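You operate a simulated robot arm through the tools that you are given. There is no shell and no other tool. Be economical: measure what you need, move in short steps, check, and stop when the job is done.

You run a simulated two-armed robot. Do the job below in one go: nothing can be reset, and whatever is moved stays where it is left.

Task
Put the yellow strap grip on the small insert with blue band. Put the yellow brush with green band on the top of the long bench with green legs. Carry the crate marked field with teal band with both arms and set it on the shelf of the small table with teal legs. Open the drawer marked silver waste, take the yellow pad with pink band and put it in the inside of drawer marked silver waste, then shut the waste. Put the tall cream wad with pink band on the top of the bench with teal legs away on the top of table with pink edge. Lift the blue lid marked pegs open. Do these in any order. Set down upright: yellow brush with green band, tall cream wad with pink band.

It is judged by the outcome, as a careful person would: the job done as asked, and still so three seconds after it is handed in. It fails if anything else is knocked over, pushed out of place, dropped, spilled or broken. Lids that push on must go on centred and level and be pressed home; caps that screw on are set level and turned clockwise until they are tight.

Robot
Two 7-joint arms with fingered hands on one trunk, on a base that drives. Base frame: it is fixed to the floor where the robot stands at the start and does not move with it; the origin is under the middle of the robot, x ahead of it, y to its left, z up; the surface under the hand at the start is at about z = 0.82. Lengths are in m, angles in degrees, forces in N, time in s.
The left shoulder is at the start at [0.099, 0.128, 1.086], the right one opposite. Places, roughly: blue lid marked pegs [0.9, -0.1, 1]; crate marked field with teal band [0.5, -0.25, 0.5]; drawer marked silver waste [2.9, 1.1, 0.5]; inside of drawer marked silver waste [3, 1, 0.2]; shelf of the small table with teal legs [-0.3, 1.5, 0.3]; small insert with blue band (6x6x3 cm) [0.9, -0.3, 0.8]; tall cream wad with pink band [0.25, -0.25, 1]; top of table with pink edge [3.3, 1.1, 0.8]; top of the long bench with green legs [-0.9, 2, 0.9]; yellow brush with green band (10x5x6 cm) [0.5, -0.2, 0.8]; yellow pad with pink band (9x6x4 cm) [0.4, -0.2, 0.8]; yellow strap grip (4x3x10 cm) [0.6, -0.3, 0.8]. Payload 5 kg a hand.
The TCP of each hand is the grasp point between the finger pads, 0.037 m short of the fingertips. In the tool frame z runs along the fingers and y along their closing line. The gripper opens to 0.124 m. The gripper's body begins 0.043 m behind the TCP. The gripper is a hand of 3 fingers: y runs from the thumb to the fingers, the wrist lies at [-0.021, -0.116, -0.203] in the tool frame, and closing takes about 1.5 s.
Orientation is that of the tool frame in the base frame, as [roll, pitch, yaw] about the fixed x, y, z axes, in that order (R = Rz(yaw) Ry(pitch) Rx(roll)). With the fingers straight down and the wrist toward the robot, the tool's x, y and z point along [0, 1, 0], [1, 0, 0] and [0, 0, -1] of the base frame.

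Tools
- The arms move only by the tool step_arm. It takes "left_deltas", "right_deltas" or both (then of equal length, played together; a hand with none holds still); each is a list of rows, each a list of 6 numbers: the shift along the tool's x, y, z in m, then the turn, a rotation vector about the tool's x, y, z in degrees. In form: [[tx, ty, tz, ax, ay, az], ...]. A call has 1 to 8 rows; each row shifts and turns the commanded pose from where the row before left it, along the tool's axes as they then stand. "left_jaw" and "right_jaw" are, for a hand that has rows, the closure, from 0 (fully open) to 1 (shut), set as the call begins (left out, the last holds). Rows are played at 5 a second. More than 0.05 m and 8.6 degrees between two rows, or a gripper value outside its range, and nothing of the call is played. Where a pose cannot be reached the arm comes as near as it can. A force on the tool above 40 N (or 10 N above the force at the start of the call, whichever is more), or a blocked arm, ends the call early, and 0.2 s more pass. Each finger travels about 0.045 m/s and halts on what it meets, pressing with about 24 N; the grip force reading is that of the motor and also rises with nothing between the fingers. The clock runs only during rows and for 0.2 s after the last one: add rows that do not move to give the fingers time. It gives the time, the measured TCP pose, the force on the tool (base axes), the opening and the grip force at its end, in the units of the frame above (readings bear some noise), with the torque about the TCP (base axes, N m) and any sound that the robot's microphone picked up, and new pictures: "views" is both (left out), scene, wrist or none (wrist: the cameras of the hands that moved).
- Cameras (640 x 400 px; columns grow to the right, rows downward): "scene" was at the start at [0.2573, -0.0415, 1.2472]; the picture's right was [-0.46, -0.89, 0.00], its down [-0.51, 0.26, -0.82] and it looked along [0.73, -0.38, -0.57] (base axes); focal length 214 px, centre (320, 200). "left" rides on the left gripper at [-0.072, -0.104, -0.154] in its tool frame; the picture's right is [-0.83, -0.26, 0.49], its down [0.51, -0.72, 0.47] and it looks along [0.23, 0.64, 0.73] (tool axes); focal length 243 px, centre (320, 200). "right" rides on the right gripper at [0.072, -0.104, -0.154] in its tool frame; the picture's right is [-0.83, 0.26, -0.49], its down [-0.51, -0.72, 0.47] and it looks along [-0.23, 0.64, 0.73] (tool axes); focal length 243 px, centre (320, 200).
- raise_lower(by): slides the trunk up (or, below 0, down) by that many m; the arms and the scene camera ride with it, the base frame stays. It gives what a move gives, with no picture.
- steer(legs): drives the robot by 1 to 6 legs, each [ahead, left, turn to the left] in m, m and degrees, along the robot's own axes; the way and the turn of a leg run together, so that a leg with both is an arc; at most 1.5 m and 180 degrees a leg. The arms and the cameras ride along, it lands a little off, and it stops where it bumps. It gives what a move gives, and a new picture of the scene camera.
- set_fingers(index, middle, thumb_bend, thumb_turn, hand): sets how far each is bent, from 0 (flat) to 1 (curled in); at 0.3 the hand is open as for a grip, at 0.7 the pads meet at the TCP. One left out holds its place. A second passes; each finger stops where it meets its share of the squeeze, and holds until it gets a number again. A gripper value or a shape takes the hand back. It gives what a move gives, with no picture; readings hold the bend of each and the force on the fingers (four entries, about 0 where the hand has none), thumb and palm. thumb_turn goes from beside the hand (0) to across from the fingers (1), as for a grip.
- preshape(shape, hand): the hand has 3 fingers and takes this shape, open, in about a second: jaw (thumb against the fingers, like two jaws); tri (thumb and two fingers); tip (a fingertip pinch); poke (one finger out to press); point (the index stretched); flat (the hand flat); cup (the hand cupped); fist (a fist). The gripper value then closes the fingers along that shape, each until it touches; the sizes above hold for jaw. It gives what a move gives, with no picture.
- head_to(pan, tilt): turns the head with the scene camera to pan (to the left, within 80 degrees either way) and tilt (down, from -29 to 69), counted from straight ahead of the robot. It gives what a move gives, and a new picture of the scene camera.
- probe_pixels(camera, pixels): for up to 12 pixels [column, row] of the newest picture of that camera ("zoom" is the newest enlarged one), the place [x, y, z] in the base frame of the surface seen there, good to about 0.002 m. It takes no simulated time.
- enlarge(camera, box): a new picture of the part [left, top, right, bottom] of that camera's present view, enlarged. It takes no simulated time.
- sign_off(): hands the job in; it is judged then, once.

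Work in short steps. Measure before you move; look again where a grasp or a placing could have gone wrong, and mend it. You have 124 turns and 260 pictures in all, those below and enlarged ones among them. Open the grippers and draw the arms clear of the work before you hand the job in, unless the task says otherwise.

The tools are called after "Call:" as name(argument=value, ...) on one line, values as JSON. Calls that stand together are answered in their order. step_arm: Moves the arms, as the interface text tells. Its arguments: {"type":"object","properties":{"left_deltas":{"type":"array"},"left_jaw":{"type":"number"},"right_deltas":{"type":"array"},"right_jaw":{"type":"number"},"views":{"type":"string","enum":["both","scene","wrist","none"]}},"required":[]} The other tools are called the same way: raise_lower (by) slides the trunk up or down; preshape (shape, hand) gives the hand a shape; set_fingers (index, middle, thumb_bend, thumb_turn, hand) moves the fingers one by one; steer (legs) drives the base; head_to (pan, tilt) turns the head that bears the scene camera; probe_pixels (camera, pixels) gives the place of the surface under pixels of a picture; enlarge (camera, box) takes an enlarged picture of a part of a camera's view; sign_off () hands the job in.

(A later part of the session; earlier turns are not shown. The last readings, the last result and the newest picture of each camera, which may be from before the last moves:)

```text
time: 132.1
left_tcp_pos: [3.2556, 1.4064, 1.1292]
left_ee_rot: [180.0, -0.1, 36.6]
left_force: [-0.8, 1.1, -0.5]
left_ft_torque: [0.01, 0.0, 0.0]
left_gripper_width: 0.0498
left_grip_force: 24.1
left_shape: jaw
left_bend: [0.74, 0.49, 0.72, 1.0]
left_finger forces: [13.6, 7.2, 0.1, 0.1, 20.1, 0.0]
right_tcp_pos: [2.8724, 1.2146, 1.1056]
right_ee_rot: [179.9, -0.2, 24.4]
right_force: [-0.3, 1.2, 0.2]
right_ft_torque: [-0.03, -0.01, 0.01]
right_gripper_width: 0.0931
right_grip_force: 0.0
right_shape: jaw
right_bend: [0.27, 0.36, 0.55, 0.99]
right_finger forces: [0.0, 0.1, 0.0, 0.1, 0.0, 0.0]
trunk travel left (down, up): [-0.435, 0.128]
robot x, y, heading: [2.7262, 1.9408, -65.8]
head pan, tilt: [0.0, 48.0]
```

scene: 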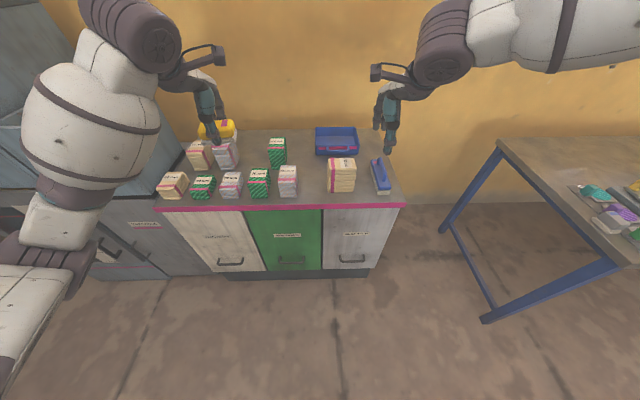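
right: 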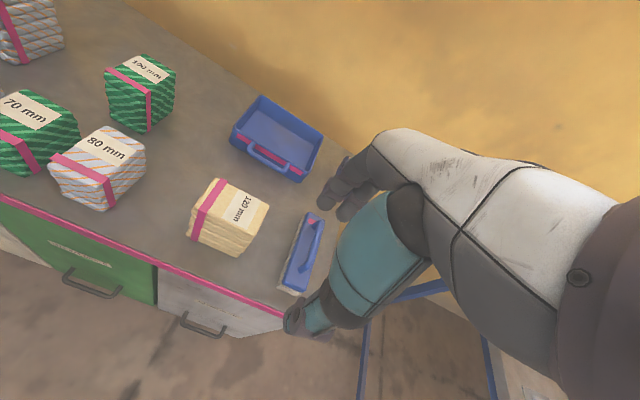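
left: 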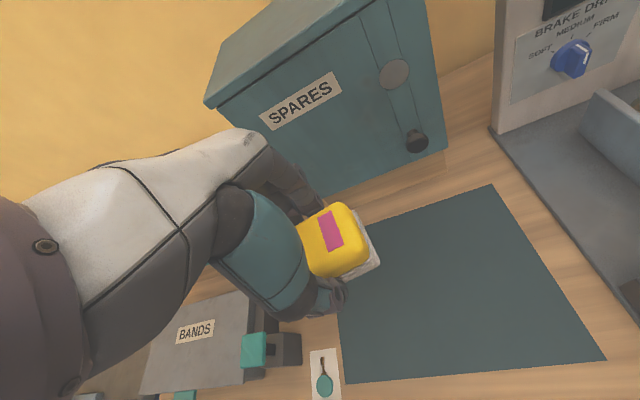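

Wad stands on the table. Now inspect the silver drawer's handle.

Call:
enlarge(camera="scene", box=[320, 210, 400, 280])

Call:
probe_pixels(camera="zoom", pixels=[[150, 250], [220, 270], [170, 290], [240, 295], [120, 220], [350, 265], [320, 220], [200, 160]])

```text
5.71 times, centred on (360, 245) of scene
```

zoom: 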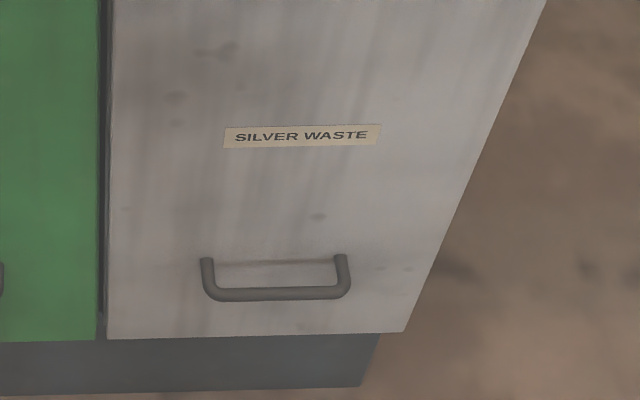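

```text
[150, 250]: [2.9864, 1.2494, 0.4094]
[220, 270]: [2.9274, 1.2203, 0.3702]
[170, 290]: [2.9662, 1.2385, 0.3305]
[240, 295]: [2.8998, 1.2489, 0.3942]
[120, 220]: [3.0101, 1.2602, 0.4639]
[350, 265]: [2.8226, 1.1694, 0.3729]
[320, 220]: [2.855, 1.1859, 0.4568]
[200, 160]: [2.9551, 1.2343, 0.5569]
```

Call:
probe_pixels(camera="zoom", pixels=[[214, 294], [280, 293], [340, 291], [205, 265], [342, 262], [280, 299], [280, 289]])

Call:
raise_lower(by=-0.3)

```text
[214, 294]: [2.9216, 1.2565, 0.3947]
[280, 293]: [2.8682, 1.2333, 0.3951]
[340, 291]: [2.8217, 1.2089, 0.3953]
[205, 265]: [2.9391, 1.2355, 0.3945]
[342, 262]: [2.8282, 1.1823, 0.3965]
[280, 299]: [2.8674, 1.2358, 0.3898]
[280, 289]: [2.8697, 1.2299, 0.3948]
```

```text
time: 134.3
left_tcp_pos: [3.2576, 1.4017, 0.8869]
left_ee_rot: [179.2, 0.6, 36.7]
left_force: [-3.1, 4.5, 17.9]
left_ft_torque: [-0.66, -0.3, -0.06]
left_gripper_width: 0.0501
left_grip_force: 23.9
left_shape: jaw
left_bend: [0.74, 0.5, 0.72, 1.0]
left_finger forces: [39.4, 6.9, 0.1, 0.0, 23.8, 0.0]
right_tcp_pos: [2.8756, 1.2132, 0.8521]
right_ee_rot: [-179.6, 0.1, 24.3]
right_force: [0.3, -0.9, -0.3]
right_ft_torque: [0.02, -0.02, 0.0]
right_gripper_width: 0.0927
right_grip_force: 0.1
right_shape: jaw
right_bend: [0.27, 0.36, 0.55, 0.99]
right_finger forces: [0.0, 0.0, 0.0, 0.1, 0.1, 0.1]
trunk travel left (down, up): [-0.189, 0.374]
robot x, y, heading: [2.7288, 1.9425, -65.6]
head pan, tilt: [0.0, 48.0]
stopped: the force on the tool passed its limit at 57 N (the readings are from after the stop); the commanded pose is now the measured one
```

The left hand came down onto the small wads; raise immediately and inspect.

Call:
raise_lower(by=0.15)

Call:
head_to(pan=15, tilt=48)

Call:
step_arm(left_deltas=[[0, -0.02, -0.02, 0, 0, 0], [0, 0, 0, 0, 0, 0]], views="wrist")

Call:
enlarge(camera="scene", box=[180, 120, 420, 270])

```text
time: 136.0
left_tcp_pos: [3.2593, 1.4014, 1.0341]
left_ee_rot: [179.5, 0.4, 36.7]
left_force: [0.8, -0.9, -0.4]
left_ft_torque: [0.03, -0.01, -0.03]
left_gripper_width: 0.0496
left_grip_force: 24.1
left_shape: jaw
left_bend: [0.74, 0.5, 0.72, 1.0]
left_finger forces: [14.1, 8.1, 0.0, 0.0, 21.4, 0.1]
right_tcp_pos: [2.8767, 1.2122, 1.0002]
right_ee_rot: [-179.5, 0.0, 24.4]
right_force: [0.0, -0.2, 0.5]
right_ft_torque: [0.02, 0.01, -0.01]
right_gripper_width: 0.0925
right_grip_force: 0.0
right_shape: jaw
right_bend: [0.27, 0.36, 0.55, 0.99]
right_finger forces: [0.1, 0.0, 0.0, 0.0, 0.0, 0.0]
trunk travel left (down, up): [-0.339, 0.224]
robot x, y, heading: [2.7293, 1.9382, -65.5]
head pan, tilt: [0.0, 48.0]
```

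```text
time: 136.8
left_tcp_pos: [3.2584, 1.4002, 1.0344]
left_ee_rot: [179.5, 0.4, 36.7]
left_force: [-0.4, -0.8, 0.0]
left_ft_torque: [0.0, 0.01, 0.0]
left_gripper_width: 0.0497
left_grip_force: 23.8
left_shape: jaw
left_bend: [0.74, 0.5, 0.72, 1.0]
left_finger forces: [14.0, 7.9, 0.0, 0.0, 21.5, 0.0]
right_tcp_pos: [2.876, 1.2123, 1.0009]
right_ee_rot: [-179.5, 0.0, 24.4]
right_force: [0.0, 0.2, 0.4]
right_ft_torque: [0.0, 0.01, 0.0]
right_gripper_width: 0.0928
right_grip_force: 0.1
right_shape: jaw
right_bend: [0.27, 0.36, 0.55, 0.99]
right_finger forces: [0.0, 0.2, 0.0, 0.0, 0.0, 0.0]
trunk travel left (down, up): [-0.339, 0.224]
robot x, y, heading: [2.7311, 1.9424, -65.4]
head pan, tilt: [15.0, 48.0]
```

scene: 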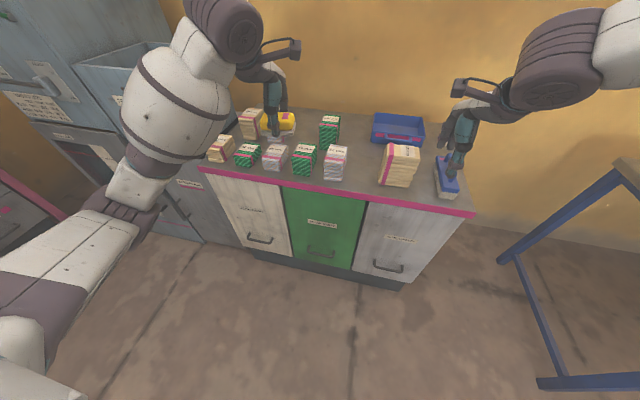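

```text
time: 137.4
left_tcp_pos: [3.2471, 1.4167, 1.0544]
left_ee_rot: [179.6, 0.4, 36.8]
left_force: [0.5, -0.2, -1.0]
left_ft_torque: [0.05, -0.02, -0.04]
left_gripper_width: 0.0499
left_grip_force: 24.2
left_shape: jaw
left_bend: [0.74, 0.5, 0.72, 1.0]
left_finger forces: [14.0, 8.0, 0.1, 0.0, 21.4, 0.0]
right_tcp_pos: [2.8762, 1.2108, 1.0002]
right_ee_rot: [-179.5, 0.1, 24.5]
right_force: [-0.3, -0.6, 0.2]
right_ft_torque: [0.01, 0.01, 0.02]
right_gripper_width: 0.0927
right_grip_force: 0.0
right_shape: jaw
right_bend: [0.27, 0.36, 0.55, 0.99]
right_finger forces: [0.0, 0.1, 0.0, 0.1, 0.1, 0.0]
trunk travel left (down, up): [-0.339, 0.224]
robot x, y, heading: [2.7275, 1.9411, -65.7]
head pan, tilt: [15.0, 48.0]
```

left: 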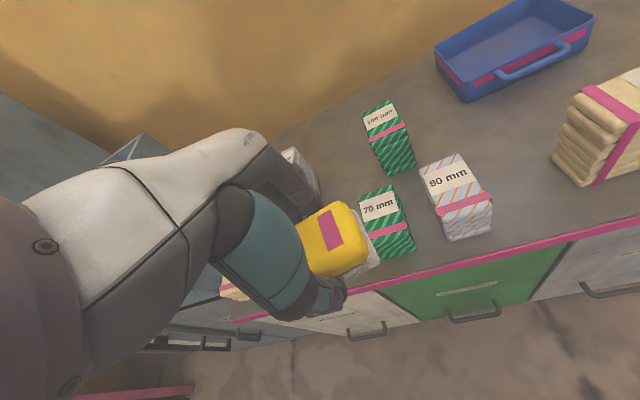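

```text
2.67 times, centred on (300, 195) of scene
```

zoom: 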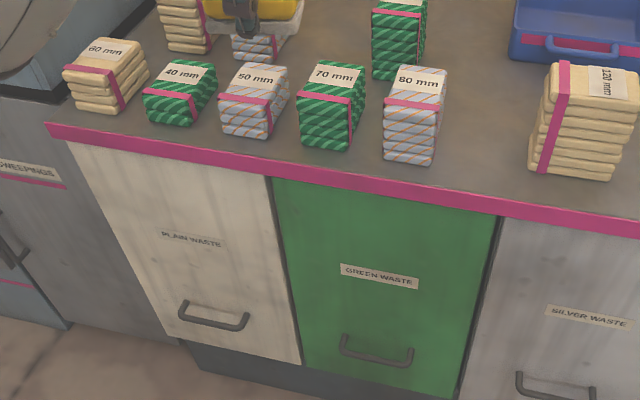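

All the small wads look upright so far. Pull the left hand well clear (up and back) and check the 110/90 ones.

Call:
step_arm(left_deltas=[[0, -0.02, -0.04, 0, 0, 0], [0, -0.04, -0.02, 0, 0, 0], [0, -0.045, 0, 0, 0, 0], [0, -0.045, 0, 0, 0, 0], [0, -0.045, 0, 0, 0, 0], [0, -0.045, 0, 0, 0, 0]], views="scene")

Call:
enlarge(camera="scene", box=[180, 80, 380, 220])

```text
time: 138.8
left_tcp_pos: [3.1191, 1.5652, 1.141]
left_ee_rot: [179.7, 0.3, 36.7]
left_force: [-0.5, 0.7, -0.6]
left_ft_torque: [0.02, -0.03, 0.01]
left_gripper_width: 0.0497
left_grip_force: 24.4
left_shape: jaw
left_bend: [0.74, 0.5, 0.72, 1.0]
left_finger forces: [14.0, 7.9, 0.1, 0.1, 21.2, 0.0]
left hand out of reach, approached as far as the arm can: row 5, 6
right_tcp_pos: [2.8746, 1.2104, 1.0009]
right_ee_rot: [-179.5, 0.0, 24.4]
right_force: [-0.1, 0.1, 0.2]
right_ft_torque: [-0.01, 0.0, -0.01]
right_gripper_width: 0.0927
right_grip_force: 0.0
right_shape: jaw
right_bend: [0.27, 0.36, 0.55, 0.99]
right_finger forces: [0.1, 0.0, 0.0, 0.1, 0.0, 0.0]
trunk travel left (down, up): [-0.339, 0.224]
robot x, y, heading: [2.728, 1.944, -65.9]
head pan, tilt: [15.0, 48.0]
```

scene: 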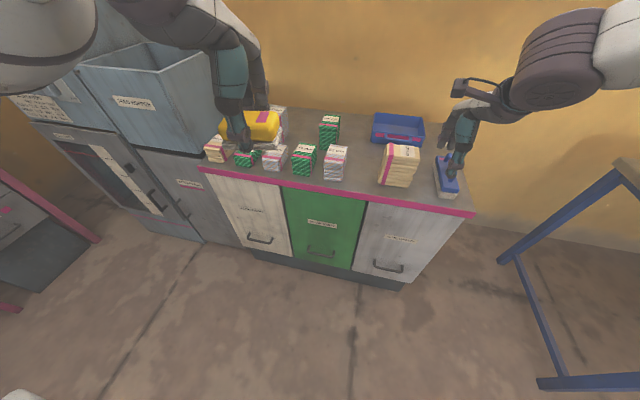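

```text
2.86 times, centred on (280, 150) of scene
```

zoom: 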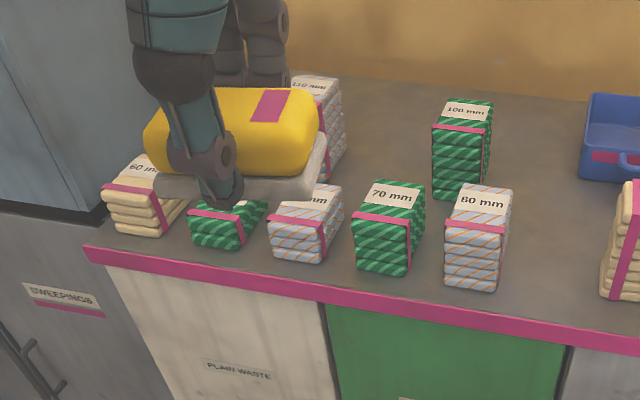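

110 mm wad is upright. Back the robot off 0.22 m so both hands are in front of the counter, then tilt the right hand to nearly horizontal.

Call:
steer(legs=[[-0.22, 0, 0]])

Call:
step_arm(right_deltas=[[0, 0, 0, -8, 0, 0], [0, 0, 0, -8, 0, 0], [0, 0, 0, -8, 0, 0], [0, 0, 0, -8, 0, 0], [0, 0, 0, -8, 0, 0], [0, 0, 0, -8, 0, 0], [0, 0, 0, -8, 0, 0], [0, 0, 0, -8, 0, 0]], right_jaw=0.1, views="scene")

```text
time: 140.5
left_tcp_pos: [3.0302, 1.7638, 1.1415]
left_ee_rot: [179.7, 0.3, 36.7]
left_force: [-1.7, -0.2, -0.3]
left_ft_torque: [0.02, -0.01, -0.02]
left_gripper_width: 0.0498
left_grip_force: 23.8
left_shape: jaw
left_bend: [0.74, 0.5, 0.72, 1.0]
left_finger forces: [14.1, 7.9, 0.0, 0.0, 21.2, 0.0]
right_tcp_pos: [2.786, 1.4099, 1.0014]
right_ee_rot: [-179.4, 0.0, 24.4]
right_force: [0.2, 0.3, 0.1]
right_ft_torque: [0.0, -0.03, -0.01]
right_gripper_width: 0.0929
right_grip_force: 0.1
right_shape: jaw
right_bend: [0.27, 0.36, 0.55, 0.99]
right_finger forces: [0.0, 0.1, 0.0, 0.1, 0.1, 0.1]
trunk travel left (down, up): [-0.339, 0.224]
robot x, y, heading: [2.6368, 2.1419, -65.4]
head pan, tilt: [15.0, 48.0]
```

scene: 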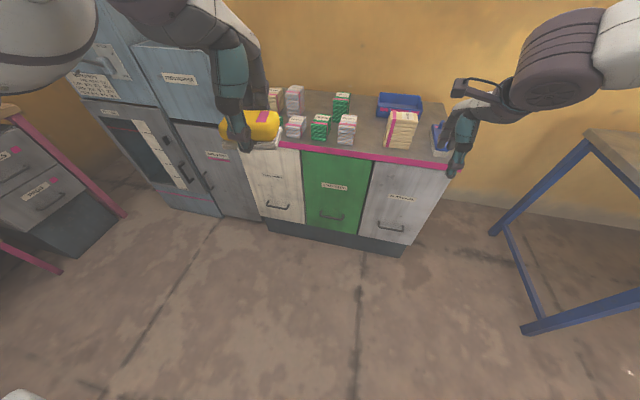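

```text
time: 142.3
left_tcp_pos: [3.0288, 1.764, 1.1414]
left_ee_rot: [179.6, 0.3, 36.7]
left_force: [-0.4, -0.5, -0.1]
left_ft_torque: [0.0, -0.03, 0.02]
left_gripper_width: 0.0494
left_grip_force: 23.8
left_shape: jaw
left_bend: [0.74, 0.5, 0.72, 1.0]
left_finger forces: [14.2, 7.8, 0.0, 0.1, 21.3, 0.1]
right_tcp_pos: [2.786, 1.4106, 1.0015]
right_ee_rot: [116.4, 0.0, 24.4]
right_force: [-0.6, -0.4, 0.6]
right_ft_torque: [0.01, -0.02, -0.03]
right_gripper_width: 0.1116
right_grip_force: 0.0
right_shape: jaw
right_bend: [0.27, 0.32, 0.38, 0.98]
right_finger forces: [0.0, 0.0, 0.0, 0.1, 0.0, 0.0]
trunk travel left (down, up): [-0.339, 0.224]
robot x, y, heading: [2.6387, 2.1398, -65.7]
head pan, tilt: [15.0, 48.0]
```

scene: 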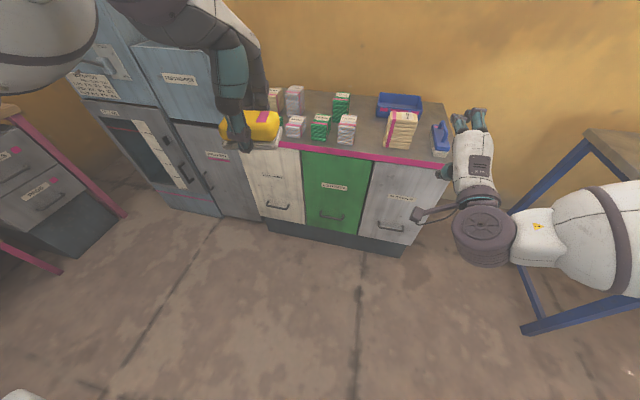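

Check clearance between the right elbow and the dark table's corner before lowering.

Call:
probe_pixels(camera="scene", pixels=[[588, 140], [630, 185], [520, 330], [540, 240], [600, 240], [630, 240], [485, 235], [485, 190]])

```text
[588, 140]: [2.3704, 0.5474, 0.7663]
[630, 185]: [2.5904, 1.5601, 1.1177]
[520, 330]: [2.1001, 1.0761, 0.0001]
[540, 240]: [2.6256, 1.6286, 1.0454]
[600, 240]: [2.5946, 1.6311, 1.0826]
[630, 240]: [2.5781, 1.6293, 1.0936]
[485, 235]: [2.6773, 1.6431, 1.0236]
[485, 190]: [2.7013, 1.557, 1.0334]
```

Clear by half a metre. Lower the trunk 0.3 m and finish tilting, then lower the right hand to handle height.

Call:
raise_lower(by=-0.3)

Call:
step_arm(right_deltas=[[0, 0, 0, -8, 0, 0], [0, 0, 0, -8, 0, 0], [0, -0.043, 0.0076, 0, 0, 0], [0, -0.043, 0.0076, 0, 0, 0], [0, -0.043, 0.0076, 0, 0, 0], [0, -0.043, 0.0076, 0, 0, 0], [0, -0.043, 0.0076, 0, 0, 0], [0, -0.043, 0.0076, 0, 0, 0]], views="none")

Call:
head_to(pan=-5, tilt=50)

```text
time: 145.3
left_tcp_pos: [3.0554, 1.7081, 0.733]
left_ee_rot: [-166.5, -2.6, 36.4]
left_force: [-0.3, -0.2, -0.4]
left_ft_torque: [-0.01, -0.01, -0.02]
left_gripper_width: 0.0496
left_grip_force: 24.4
left_shape: jaw
left_bend: [0.74, 0.5, 0.72, 1.0]
left_finger forces: [14.1, 7.9, 0.1, 0.1, 21.2, 0.0]
right_tcp_pos: [2.7848, 1.4129, 0.7004]
right_ee_rot: [116.4, 0.0, 24.5]
right_force: [-0.8, 0.1, 0.3]
right_ft_torque: [-0.02, 0.01, 0.01]
right_gripper_width: 0.1116
right_grip_force: 0.0
right_shape: jaw
right_bend: [0.27, 0.32, 0.38, 0.98]
right_finger forces: [0.0, 0.0, 0.0, 0.0, 0.1, 0.0]
trunk travel left (down, up): [-0.039, 0.524]
robot x, y, heading: [2.6379, 2.1379, -65.8]
head pan, tilt: [15.0, 48.0]
```

```text
time: 147.1
left_tcp_pos: [3.0565, 1.708, 0.7327]
left_ee_rot: [-166.4, -2.6, 36.5]
left_force: [0.1, 1.1, -0.8]
left_ft_torque: [0.02, 0.04, 0.03]
left_gripper_width: 0.0497
left_grip_force: 23.3
left_shape: jaw
left_bend: [0.74, 0.5, 0.72, 1.0]
left_finger forces: [14.1, 7.9, 0.0, 0.0, 21.2, 0.0]
right_tcp_pos: [2.7851, 1.4145, 0.4396]
right_ee_rot: [100.5, 0.1, 24.3]
right_force: [0.5, -0.2, 0.0]
right_ft_torque: [0.01, 0.0, 0.02]
right_gripper_width: 0.1117
right_grip_force: 0.1
right_shape: jaw
right_bend: [0.28, 0.32, 0.38, 0.98]
right_finger forces: [0.1, 0.0, 0.0, 0.0, 0.1, 0.0]
trunk travel left (down, up): [-0.039, 0.524]
robot x, y, heading: [2.6368, 2.1392, -65.2]
head pan, tilt: [15.0, 48.0]
```

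```text
time: 147.9
left_tcp_pos: [3.0555, 1.7079, 0.7329]
left_ee_rot: [-166.4, -2.6, 36.6]
left_force: [-0.1, 0.0, 0.0]
left_ft_torque: [0.01, 0.02, 0.03]
left_gripper_width: 0.0496
left_grip_force: 23.9
left_shape: jaw
left_bend: [0.74, 0.5, 0.72, 1.0]
left_finger forces: [14.0, 7.9, 0.1, 0.0, 21.2, 0.0]
right_tcp_pos: [2.7856, 1.4152, 0.4413]
right_ee_rot: [100.6, 0.0, 24.3]
right_force: [-0.1, -0.4, -0.6]
right_ft_torque: [0.0, 0.0, 0.07]
right_gripper_width: 0.1115
right_grip_force: 0.1
right_shape: jaw
right_bend: [0.28, 0.32, 0.38, 0.98]
right_finger forces: [0.0, 0.1, 0.0, 0.0, 0.0, 0.0]
trunk travel left (down, up): [-0.039, 0.524]
robot x, y, heading: [2.6347, 2.1382, -65.7]
head pan, tilt: [-5.0, 50.0]
```

scene: 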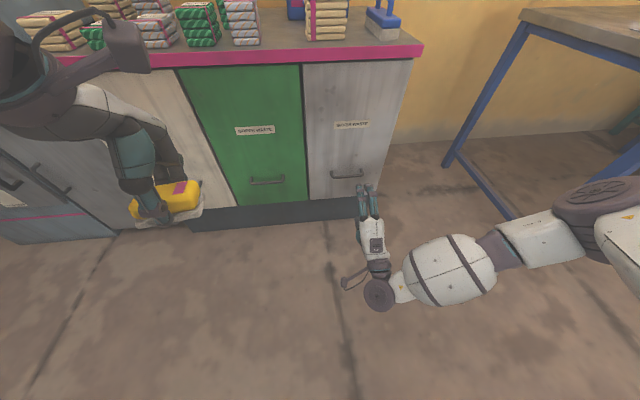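

Hand points at the drawer. Move forward 0.12 m and down 4.6 cm toward the handle, then look.

Call:
step_arm(right_deltas=[[0.0004, -0.0081, 0.042, 0, 0, 0], [0.0004, -0.0081, 0.042, 0, 0, 0], [0.0004, -0.0081, 0.042, 0, 0, 0], [0, 0, 0, 0, 0, 0]], views="both")

Call:
enlarge(camera="scene", box=[300, 140, 420, 230])

```text
time: 148.9
left_tcp_pos: [3.0568, 1.7079, 0.7325]
left_ee_rot: [-166.4, -2.7, 36.4]
left_force: [-0.2, -0.5, -0.6]
left_ft_torque: [-0.01, -0.04, -0.01]
left_gripper_width: 0.0499
left_grip_force: 24.3
left_shape: jaw
left_bend: [0.74, 0.5, 0.72, 1.0]
left_finger forces: [14.1, 7.9, 0.0, 0.1, 21.3, 0.1]
right_tcp_pos: [2.8365, 1.3042, 0.3955]
right_ee_rot: [100.5, 0.0, 24.5]
right_force: [0.2, -0.3, 0.0]
right_ft_torque: [-0.02, 0.0, -0.02]
right_gripper_width: 0.1115
right_grip_force: 0.1
right_shape: jaw
right_bend: [0.28, 0.32, 0.38, 0.98]
right_finger forces: [0.0, 0.0, 0.1, 0.0, 0.0, 0.0]
trunk travel left (down, up): [-0.039, 0.524]
robot x, y, heading: [2.6382, 2.1407, -65.8]
head pan, tilt: [-5.0, 50.0]
```

scene: 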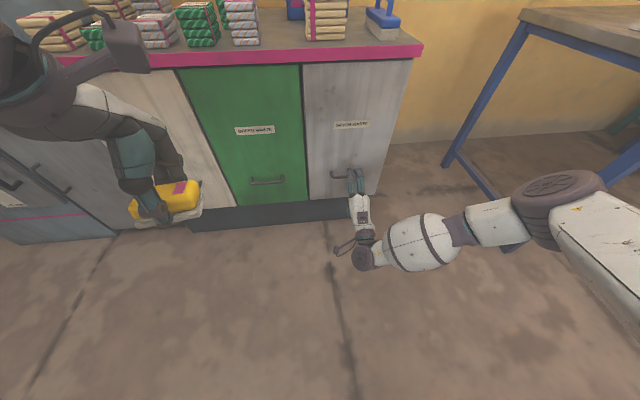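
right: 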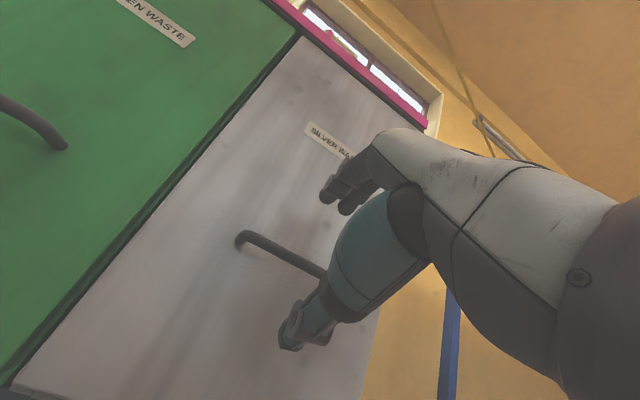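

```text
4.44 times, centred on (360, 185) of scene
```

zoom: 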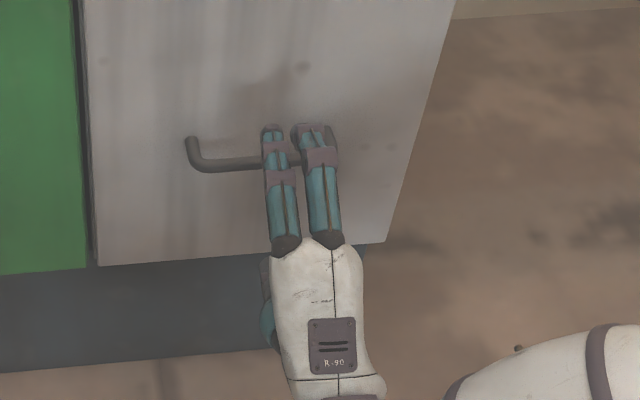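

Fingers straddle the handle line. Advance 5.8 cm and close.

Call:
step_arm(right_deltas=[[0, 0.0035, 0.029, 0, 0, 0], [0, 0.0035, 0.029, 0, 0, 0], [0, 0, 0, 0, 0, 0]], views="wrist")

Call:
step_arm(right_deltas=[[0, 0, 0, 0, 0, 0], [0, 0, 0, 0, 0, 0], [0, 0, 0, 0, 0, 0], [0, 0, 0, 0, 0, 0], [0, 0, 0, 0, 0, 0], [0, 0, 0, 0, 0, 0], [0, 0, 0, 0, 0, 0], [0, 0, 0, 0, 0, 0]], right_jaw=1.0, views="both")

```text
time: 149.7
left_tcp_pos: [3.0559, 1.709, 0.7328]
left_ee_rot: [-166.4, -2.6, 36.6]
left_force: [-0.1, 0.9, -0.3]
left_ft_torque: [0.0, 0.04, -0.02]
left_gripper_width: 0.0494
left_grip_force: 23.9
left_shape: jaw
left_bend: [0.74, 0.5, 0.72, 1.0]
left_finger forces: [14.1, 8.0, 0.1, 0.0, 21.2, 0.0]
right_tcp_pos: [2.8547, 1.2513, 0.3943]
right_ee_rot: [100.6, 0.1, 24.4]
right_force: [-1.0, 0.4, 0.8]
right_ft_torque: [0.0, 0.01, 0.0]
right_gripper_width: 0.1114
right_grip_force: 0.0
right_shape: jaw
right_bend: [0.28, 0.32, 0.38, 0.98]
right_finger forces: [0.0, 0.0, 0.0, 0.0, 0.1, 0.1]
right hand out of reach, approached as far as the arm can: row 2
trunk travel left (down, up): [-0.039, 0.524]
robot x, y, heading: [2.6361, 2.1404, -65.6]
head pan, tilt: [-5.0, 50.0]
```

right: 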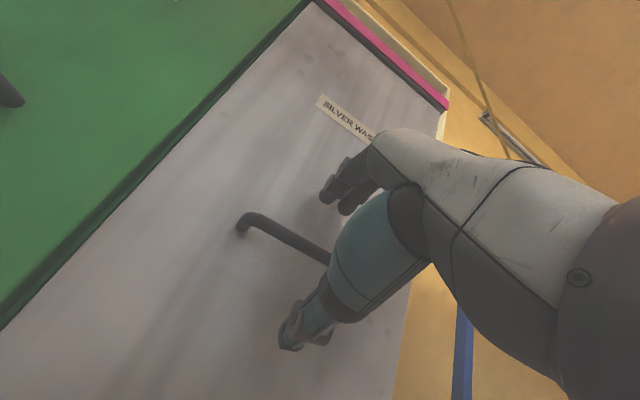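

```text
time: 151.5
left_tcp_pos: [3.0556, 1.7083, 0.7326]
left_ee_rot: [-166.5, -2.5, 36.5]
left_force: [0.4, -0.2, -1.1]
left_ft_torque: [0.02, -0.01, -0.01]
left_gripper_width: 0.0497
left_grip_force: 24.0
left_shape: jaw
left_bend: [0.74, 0.5, 0.72, 1.0]
left_finger forces: [14.1, 7.9, 0.0, 0.1, 21.2, 0.0]
right_tcp_pos: [2.8541, 1.2517, 0.3959]
right_ee_rot: [100.6, 0.1, 24.4]
right_force: [0.5, -1.3, -1.1]
right_ft_torque: [0.03, 0.0, 0.0]
right_gripper_width: 0.0073
right_grip_force: 23.1
right_shape: jaw
right_bend: [0.71, 0.68, 0.73, 1.0]
right_finger forces: [13.6, 7.1, 0.0, 0.0, 21.4, 0.0]
trunk travel left (down, up): [-0.039, 0.524]
robot x, y, heading: [2.6406, 2.1395, -65.6]
head pan, tilt: [-5.0, 50.0]
```

scene: 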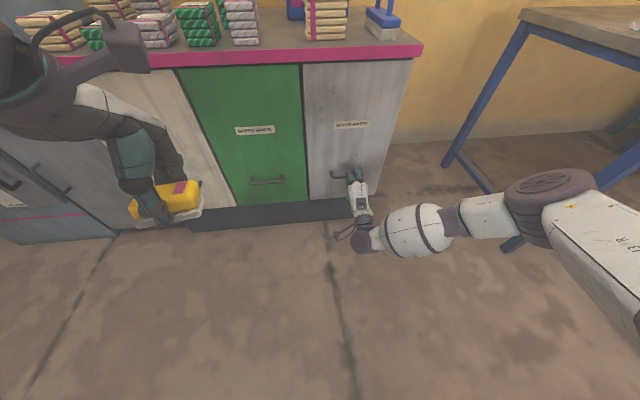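
right: 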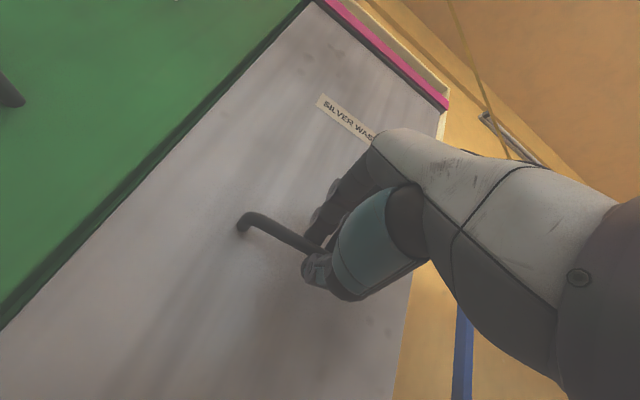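

Handle gripped. Pull by backing the base 0.1 m first.

Call:
steer(legs=[[-0.1, 0, 0]])

```text
time: 152.7
left_tcp_pos: [3.015, 1.7963, 0.7335]
left_ee_rot: [-166.5, -2.7, 36.5]
left_force: [0.3, -0.7, 0.1]
left_ft_torque: [0.01, -0.01, 0.01]
left_gripper_width: 0.0496
left_grip_force: 24.2
left_shape: jaw
left_bend: [0.74, 0.5, 0.72, 1.0]
left_finger forces: [14.0, 7.9, 0.0, 0.0, 21.1, 0.0]
right_tcp_pos: [2.8127, 1.3399, 0.3955]
right_ee_rot: [100.4, 0.0, 24.4]
right_force: [-11.7, -6.1, -2.3]
right_ft_torque: [0.03, 0.05, -0.35]
right_gripper_width: 0.0071
right_grip_force: 24.1
right_shape: jaw
right_bend: [0.71, 0.69, 0.73, 1.0]
right_finger forces: [14.6, 7.1, 0.1, 0.0, 23.2, 0.0]
trunk travel left (down, up): [-0.039, 0.524]
robot x, y, heading: [2.5997, 2.2313, -65.4]
head pan, tilt: [-5.0, 50.0]
```

scene: 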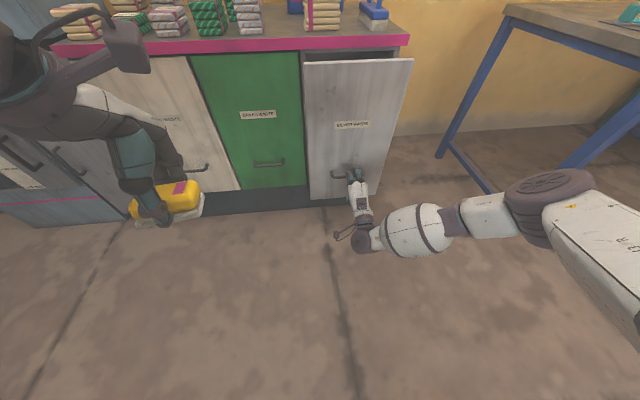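

The drawer comes along. Pull another 0.24 m.

Call:
steer(legs=[[-0.24, 0, 0]])

```text
time: 154.4
left_tcp_pos: [2.916, 2.0132, 0.7329]
left_ee_rot: [-166.6, -2.7, 36.2]
left_force: [-0.5, -0.1, -0.7]
left_ft_torque: [-0.04, -0.01, -0.02]
left_gripper_width: 0.0498
left_grip_force: 24.0
left_shape: jaw
left_bend: [0.74, 0.5, 0.72, 1.0]
left_finger forces: [14.0, 7.9, 0.0, 0.0, 21.2, 0.0]
right_tcp_pos: [2.7124, 1.5557, 0.3982]
right_ee_rot: [100.5, 0.1, 24.5]
right_force: [-0.2, -0.5, 0.9]
right_ft_torque: [0.04, 0.04, 0.03]
right_gripper_width: 0.0057
right_grip_force: 23.8
right_shape: jaw
right_bend: [0.71, 0.71, 0.76, 1.0]
right_finger forces: [0.0, 0.0, 0.0, 0.1, 0.1, 0.1]
trunk travel left (down, up): [-0.039, 0.524]
robot x, y, heading: [2.5012, 2.4441, -65.5]
head pan, tilt: [-5.0, 50.0]
```

scene: 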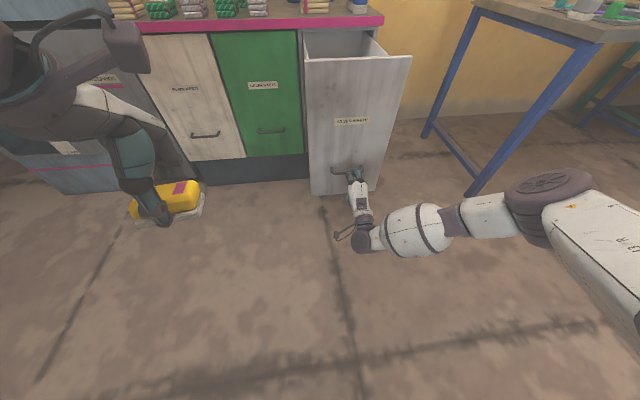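

The grip slipped off near the end; measure how far the drawer is open.

Call:
probe_pixels(camera="scene", pixels=[[308, 60], [405, 62], [335, 57], [340, 40], [340, 29], [300, 25], [375, 45], [345, 52], [340, 175]])

Call:
enlarge(camera="scene", box=[280, 0, 440, 120])

```text
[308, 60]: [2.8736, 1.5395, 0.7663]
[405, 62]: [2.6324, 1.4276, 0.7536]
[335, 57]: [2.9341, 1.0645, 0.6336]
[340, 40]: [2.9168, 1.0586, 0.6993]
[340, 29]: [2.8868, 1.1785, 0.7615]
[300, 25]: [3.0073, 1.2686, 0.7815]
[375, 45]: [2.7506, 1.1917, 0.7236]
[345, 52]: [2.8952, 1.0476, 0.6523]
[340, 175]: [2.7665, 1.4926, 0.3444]
```

```text
3.33 times, centred on (360, 60) of scene
```

zoom: 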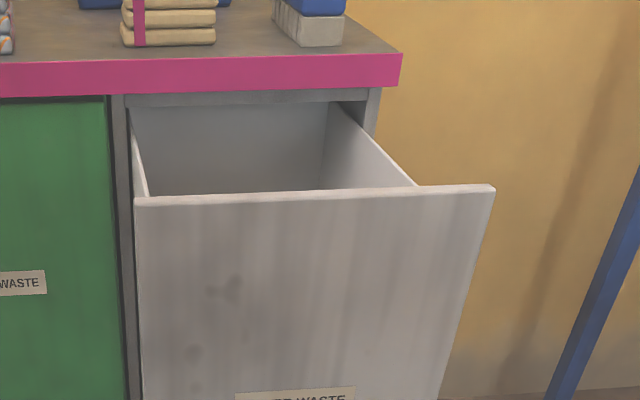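

Drawer is open 0.31 m. Release the handle, back off, raise the trunk, and bring the right hand up out of the way.

Call:
step_arm(right_deltas=[[0, 0, 0, 0, 0, 0], [0, 0, 0, 0, 0, 0], [0, 0, 0, 0, 0, 0], [0, 0, 0, 0, 0, 0], [0, 0, 0, 0, 0, 0], [0, 0, -0.04, 0, 0, 0], [0, 0, -0.04, 0, 0, 0], [0, 0, -0.03, 0, 0, 0]], right_jaw=0.0, views="none")

Call:
raise_lower(by=0.42)

Call:
step_arm(right_deltas=[[0, 0.045, 0, 8, 0, 0], [0, 0.04, -0.01, 8, 0, 0], [0, 0.03, -0.03, 8, 0, 0], [0, 0.02, -0.03, 8, 0, 0], [0, 0, -0.04, 8, 0, 0], [0, 0, -0.04, 8, 0, 0], [0, 0, -0.04, 8, 0, 0], [0, 0, -0.04, 8, 0, 0]], left_deltas=[[0, 0, 0, -6.7, 0, 0], [0, 0, 0, -6.7, 0, 0], [0, 0, 0, 0, 2.6, 0], [0, 0, 0, 0, 0, 0], [0, 0, 0, 0, 0, 5], [0, 0, 0, 0, 0, 6], [0, 0, 0, 0, 0, 0], [0, 0, 0, 0, 0, 0]], views="scene")

```text
time: 156.2
left_tcp_pos: [2.9162, 2.0122, 0.733]
left_ee_rot: [-166.5, -2.6, 36.3]
left_force: [0.5, 1.1, -1.7]
left_ft_torque: [-0.04, 0.01, 0.01]
left_gripper_width: 0.0502
left_grip_force: 24.1
left_shape: jaw
left_bend: [0.74, 0.5, 0.72, 1.0]
left_finger forces: [14.0, 7.9, 0.1, 0.2, 21.2, 0.1]
right_tcp_pos: [2.6694, 1.6544, 0.417]
right_ee_rot: [100.4, 0.1, 24.1]
right_force: [0.2, 0.6, -1.1]
right_ft_torque: [0.06, 0.01, -0.03]
right_gripper_width: 0.1238
right_grip_force: 0.0
right_shape: jaw
right_bend: [0.3, 0.3, 0.3, 0.98]
right_finger forces: [0.0, 0.0, 0.0, 0.1, 0.0, 0.0]
trunk travel left (down, up): [-0.039, 0.524]
robot x, y, heading: [2.4999, 2.4469, -65.9]
head pan, tilt: [-5.0, 50.0]
```

```text
refused: 0.42 is not a number from -0.4 to 0.4
```

```text
time: 158.0
left_tcp_pos: [2.9338, 1.9672, 0.7501]
left_ee_rot: [-179.0, -5.0, 25.2]
left_force: [0.3, -0.7, -0.8]
left_ft_torque: [-0.02, 0.02, -0.03]
left_gripper_width: 0.0498
left_grip_force: 24.3
left_shape: jaw
left_bend: [0.74, 0.5, 0.72, 1.0]
left_finger forces: [14.1, 7.8, 0.0, 0.0, 21.3, 0.0]
left hand out of reach, approached as far as the arm can: row 1, 2
right_tcp_pos: [2.6286, 1.7474, 0.7027]
right_ee_rot: [164.5, 0.1, 24.3]
right_force: [-0.7, 0.4, 0.0]
right_ft_torque: [-0.03, -0.01, -0.04]
right_gripper_width: 0.1238
right_grip_force: 0.1
right_shape: jaw
right_bend: [0.3, 0.3, 0.3, 0.98]
right_finger forces: [0.1, 0.0, 0.0, 0.1, 0.1, 0.0]
right hand out of reach, approached as far as the arm can: row 7
trunk travel left (down, up): [-0.039, 0.524]
robot x, y, heading: [2.498, 2.4467, -65.6]
head pan, tilt: [-5.0, 50.0]
```

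scene: 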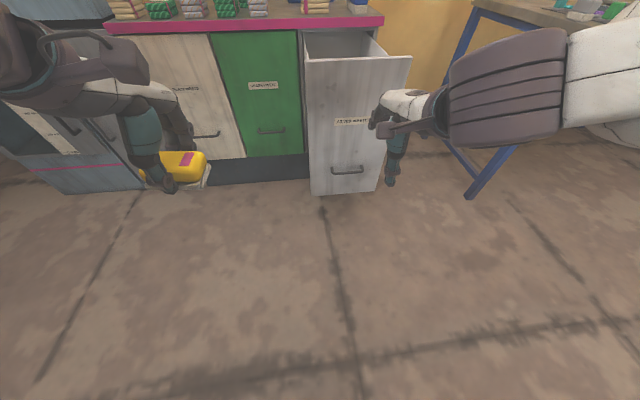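

Raise the trunk 0.4 m, level the left hand, and lift the right hand.

Call:
raise_lower(by=0.4)

Call:
step_arm(left_deltas=[[0, 0, 0, 0, -5, 0], [0, 0.04, -0.02, 0, 0, 0], [0, 0.04, -0.02, 0, 0, 0], [0, 0.04, 0, 0, 0, 0]], right_deltas=[[-0.02, 0, -0.04, 8, 0, 0], [-0.02, 0, -0.04, 7, 0, 0], [-0.03, 0, -0.03, 0, 0, 0], [-0.03, 0, -0.03, 0, 0, 0]], views="none")

Call:
steer(legs=[[0, -0.32, 0]])

```text
time: 161.9
left_tcp_pos: [2.9333, 1.9668, 1.1509]
left_ee_rot: [-178.9, -5.1, 25.3]
left_force: [-0.4, 0.4, -0.8]
left_ft_torque: [0.0, 0.0, -0.02]
left_gripper_width: 0.0498
left_grip_force: 24.0
left_shape: jaw
left_bend: [0.74, 0.5, 0.72, 1.0]
left_finger forces: [14.0, 7.8, 0.0, 0.1, 21.4, 0.0]
right_tcp_pos: [2.6259, 1.7477, 1.1026]
right_ee_rot: [164.7, 0.1, 24.2]
right_force: [0.3, 0.2, 0.7]
right_ft_torque: [0.0, -0.02, 0.01]
right_gripper_width: 0.124
right_grip_force: 0.0
right_shape: jaw
right_bend: [0.3, 0.3, 0.3, 0.98]
right_finger forces: [0.0, 0.1, 0.0, 0.1, 0.0, 0.0]
trunk travel left (down, up): [-0.439, 0.124]
robot x, y, heading: [2.5002, 2.4452, -65.5]
head pan, tilt: [-5.0, 50.0]
```

```text
time: 162.9
left_tcp_pos: [2.9845, 1.8549, 1.1902]
left_ee_rot: [-179.0, -0.2, 25.2]
left_force: [0.4, -0.5, 0.3]
left_ft_torque: [0.0, -0.03, 0.01]
left_gripper_width: 0.0494
left_grip_force: 23.6
left_shape: jaw
left_bend: [0.74, 0.5, 0.72, 1.0]
left_finger forces: [14.0, 7.8, 0.0, 0.1, 21.4, 0.1]
right_tcp_pos: [2.5275, 1.7232, 1.2421]
right_ee_rot: [179.6, 0.0, 24.3]
right_force: [-0.2, 0.1, -0.1]
right_ft_torque: [0.01, -0.01, 0.05]
right_gripper_width: 0.1239
right_grip_force: 0.0
right_shape: jaw
right_bend: [0.3, 0.3, 0.3, 0.98]
right_finger forces: [0.0, 0.1, 0.0, 0.1, 0.1, 0.0]
trunk travel left (down, up): [-0.439, 0.124]
robot x, y, heading: [2.4989, 2.4489, -65.9]
head pan, tilt: [-5.0, 50.0]
```

```text
time: 166.3
left_tcp_pos: [2.6928, 1.7238, 1.1886]
left_ee_rot: [-178.9, -0.2, 25.4]
left_force: [-0.6, -0.1, -1.2]
left_ft_torque: [-0.01, 0.02, 0.02]
left_gripper_width: 0.0496
left_grip_force: 23.9
left_shape: jaw
left_bend: [0.74, 0.5, 0.72, 1.0]
left_finger forces: [14.1, 7.7, 0.1, 0.1, 21.3, 0.0]
right_tcp_pos: [2.2345, 1.59, 1.2416]
right_ee_rot: [179.5, 0.1, 24.3]
right_force: [-1.0, -0.5, 0.1]
right_ft_torque: [0.01, 0.0, -0.02]
right_gripper_width: 0.124
right_grip_force: 0.1
right_shape: jaw
right_bend: [0.3, 0.3, 0.3, 0.98]
right_finger forces: [0.0, 0.1, 0.1, 0.1, 0.0, 0.0]
trunk travel left (down, up): [-0.439, 0.124]
robot x, y, heading: [2.2033, 2.3144, -65.6]
head pan, tilt: [-5.0, 50.0]
```

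scene: 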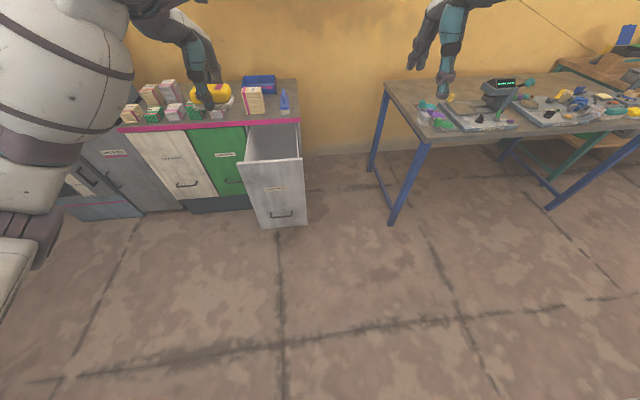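

Drive forward 0.36 m so the pad comes over the open drawer, then look.

Call:
steer(legs=[[0.36, -0.04, 0]])

Call:
head_to(pan=15, tilt=55)

Call:
enlarge(camera="left", box=[0, 0, 640, 400])

```text
time: 168.6
left_tcp_pos: [2.7988, 1.384, 1.1914]
left_ee_rot: [-179.0, -0.1, 25.1]
left_force: [-1.4, -0.1, -0.3]
left_ft_torque: [-0.02, -0.03, 0.0]
left_gripper_width: 0.0496
left_grip_force: 24.2
left_shape: jaw
left_bend: [0.74, 0.5, 0.72, 1.0]
left_finger forces: [14.1, 7.8, 0.1, 0.1, 21.2, 0.1]
right_tcp_pos: [2.3407, 1.2524, 1.2424]
right_ee_rot: [179.4, 0.1, 24.2]
right_force: [0.6, -1.0, 0.9]
right_ft_torque: [-0.01, 0.02, -0.06]
right_gripper_width: 0.1239
right_grip_force: 0.0
right_shape: jaw
right_bend: [0.3, 0.3, 0.3, 0.98]
right_finger forces: [0.1, 0.0, 0.0, 0.1, 0.0, 0.0]
trunk travel left (down, up): [-0.439, 0.124]
robot x, y, heading: [2.3163, 1.9786, -65.8]
head pan, tilt: [-5.0, 50.0]
```

scene: 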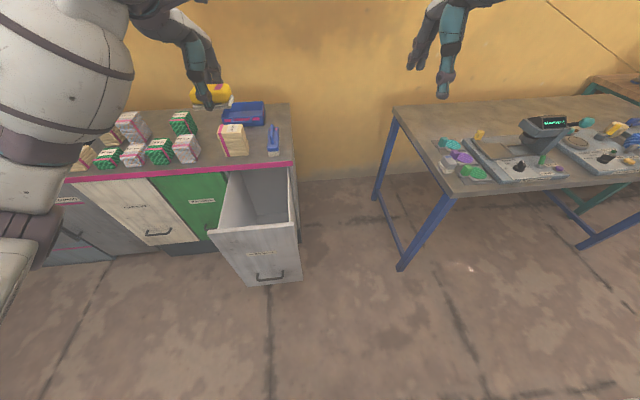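

```text
time: 169.4
left_tcp_pos: [2.7979, 1.3817, 1.188]
left_ee_rot: [-178.8, -0.1, 25.2]
left_force: [0.5, -0.6, 0.2]
left_ft_torque: [0.03, 0.05, -0.01]
left_gripper_width: 0.0496
left_grip_force: 24.3
left_shape: jaw
left_bend: [0.74, 0.5, 0.72, 1.0]
left_finger forces: [14.1, 7.7, 0.0, 0.0, 21.3, 0.0]
right_tcp_pos: [2.3423, 1.2487, 1.2412]
right_ee_rot: [179.7, 0.0, 24.1]
right_force: [-0.5, 0.1, -1.3]
right_ft_torque: [0.01, -0.02, 0.01]
right_gripper_width: 0.1238
right_grip_force: 0.1
right_shape: jaw
right_bend: [0.3, 0.3, 0.3, 0.98]
right_finger forces: [0.0, 0.0, 0.0, 0.1, 0.0, 0.0]
trunk travel left (down, up): [-0.439, 0.124]
robot x, y, heading: [2.3122, 1.973, -65.8]
head pan, tilt: [15.0, 55.0]
```

scene: 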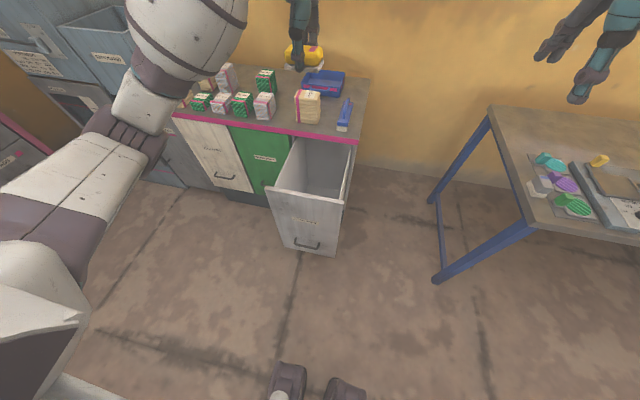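

```text
1.00 times, centred on (320, 200) of left (not enlarged: the box is as wide or as high as the picture)
```

zoom: 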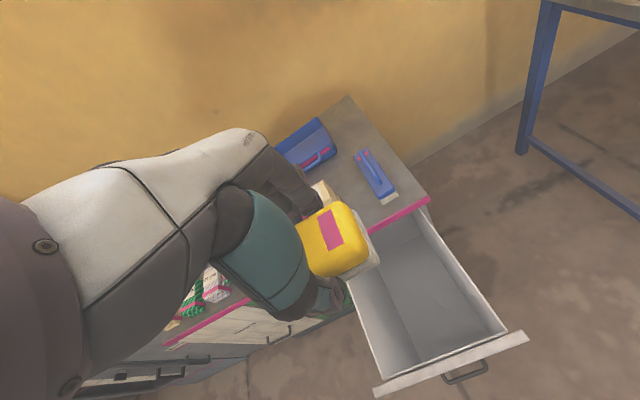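

Call:
probe_pixels(camera="zoom", pixels=[[400, 290], [430, 300], [420, 250], [440, 340], [375, 390], [525, 337], [505, 325], [350, 285], [425, 215]])

```text
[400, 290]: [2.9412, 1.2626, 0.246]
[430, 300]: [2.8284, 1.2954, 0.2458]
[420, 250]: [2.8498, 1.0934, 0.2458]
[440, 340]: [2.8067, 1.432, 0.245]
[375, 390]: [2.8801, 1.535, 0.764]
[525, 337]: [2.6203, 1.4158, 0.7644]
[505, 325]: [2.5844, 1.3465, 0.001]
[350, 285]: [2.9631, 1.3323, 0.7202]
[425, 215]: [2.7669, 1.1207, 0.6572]
```

Drawer floor is at z 0.246. Centre the pad over the opening and descend in stages.

Call:
step_arm(left_deltas=[[-0.002, 0.032, 0, 0, 0, 0], [-0.001, 0.032, 0, 0, 0, 0], [0, 0, 0.045, 0, 0, 0], [0, 0, 0.045, 0, 0, 0], [0, 0, 0.045, 0, 0, 0], [0, 0, 0.045, 0, 0, 0], [0, 0, 0.045, 0, 0, 0], [0, 0, 0.045, 0, 0, 0]], views="none")

Call:
step_arm(left_deltas=[[0, 0, 0.045, 0, 0, 0], [0, 0, 0.045, 0, 0, 0], [0, 0, 0.03, 0, 0, 0], [0, 0, 0, 0, 0, 0]], views="both")

```text
time: 171.2
left_tcp_pos: [2.8216, 1.3275, 0.9168]
left_ee_rot: [-179.0, -0.1, 25.3]
left_force: [0.3, 0.2, -0.9]
left_ft_torque: [0.0, 0.03, 0.0]
left_gripper_width: 0.0493
left_grip_force: 23.9
left_shape: jaw
left_bend: [0.74, 0.5, 0.72, 1.0]
left_finger forces: [14.1, 7.6, 0.0, 0.1, 20.9, 0.0]
right_tcp_pos: [2.3411, 1.2494, 1.2414]
right_ee_rot: [179.5, 0.0, 24.2]
right_force: [0.0, 0.6, 0.4]
right_ft_torque: [0.0, 0.0, -0.01]
right_gripper_width: 0.1238
right_grip_force: 0.1
right_shape: jaw
right_bend: [0.3, 0.3, 0.3, 0.98]
right_finger forces: [0.1, 0.0, 0.0, 0.1, 0.0, 0.0]
trunk travel left (down, up): [-0.439, 0.124]
robot x, y, heading: [2.3135, 1.9774, -65.6]
head pan, tilt: [15.0, 55.0]
```

```text
time: 172.2
left_tcp_pos: [2.8198, 1.3304, 0.7971]
left_ee_rot: [-178.9, -0.1, 25.2]
left_force: [0.0, -0.9, -0.3]
left_ft_torque: [0.0, -0.03, -0.02]
left_gripper_width: 0.0495
left_grip_force: 24.1
left_shape: jaw
left_bend: [0.74, 0.5, 0.72, 1.0]
left_finger forces: [14.0, 7.5, 0.1, 0.0, 20.8, 0.0]
right_tcp_pos: [2.342, 1.2508, 1.2411]
right_ee_rot: [179.5, 0.1, 24.1]
right_force: [-0.3, -0.8, 0.1]
right_ft_torque: [0.0, -0.03, 0.02]
right_gripper_width: 0.1237
right_grip_force: 0.1
right_shape: jaw
right_bend: [0.3, 0.3, 0.3, 0.98]
right_finger forces: [0.0, 0.0, 0.0, 0.0, 0.0, 0.0]
trunk travel left (down, up): [-0.439, 0.124]
robot x, y, heading: [2.3121, 1.9762, -65.9]
head pan, tilt: [15.0, 55.0]
```

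scene: 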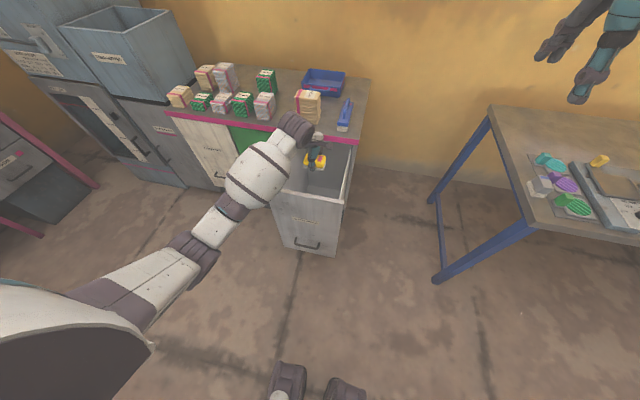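
left: 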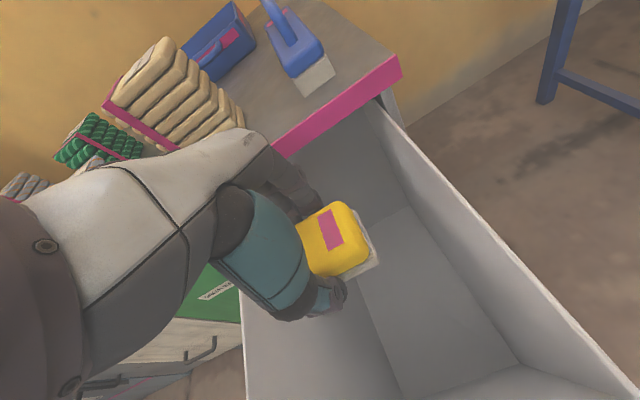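

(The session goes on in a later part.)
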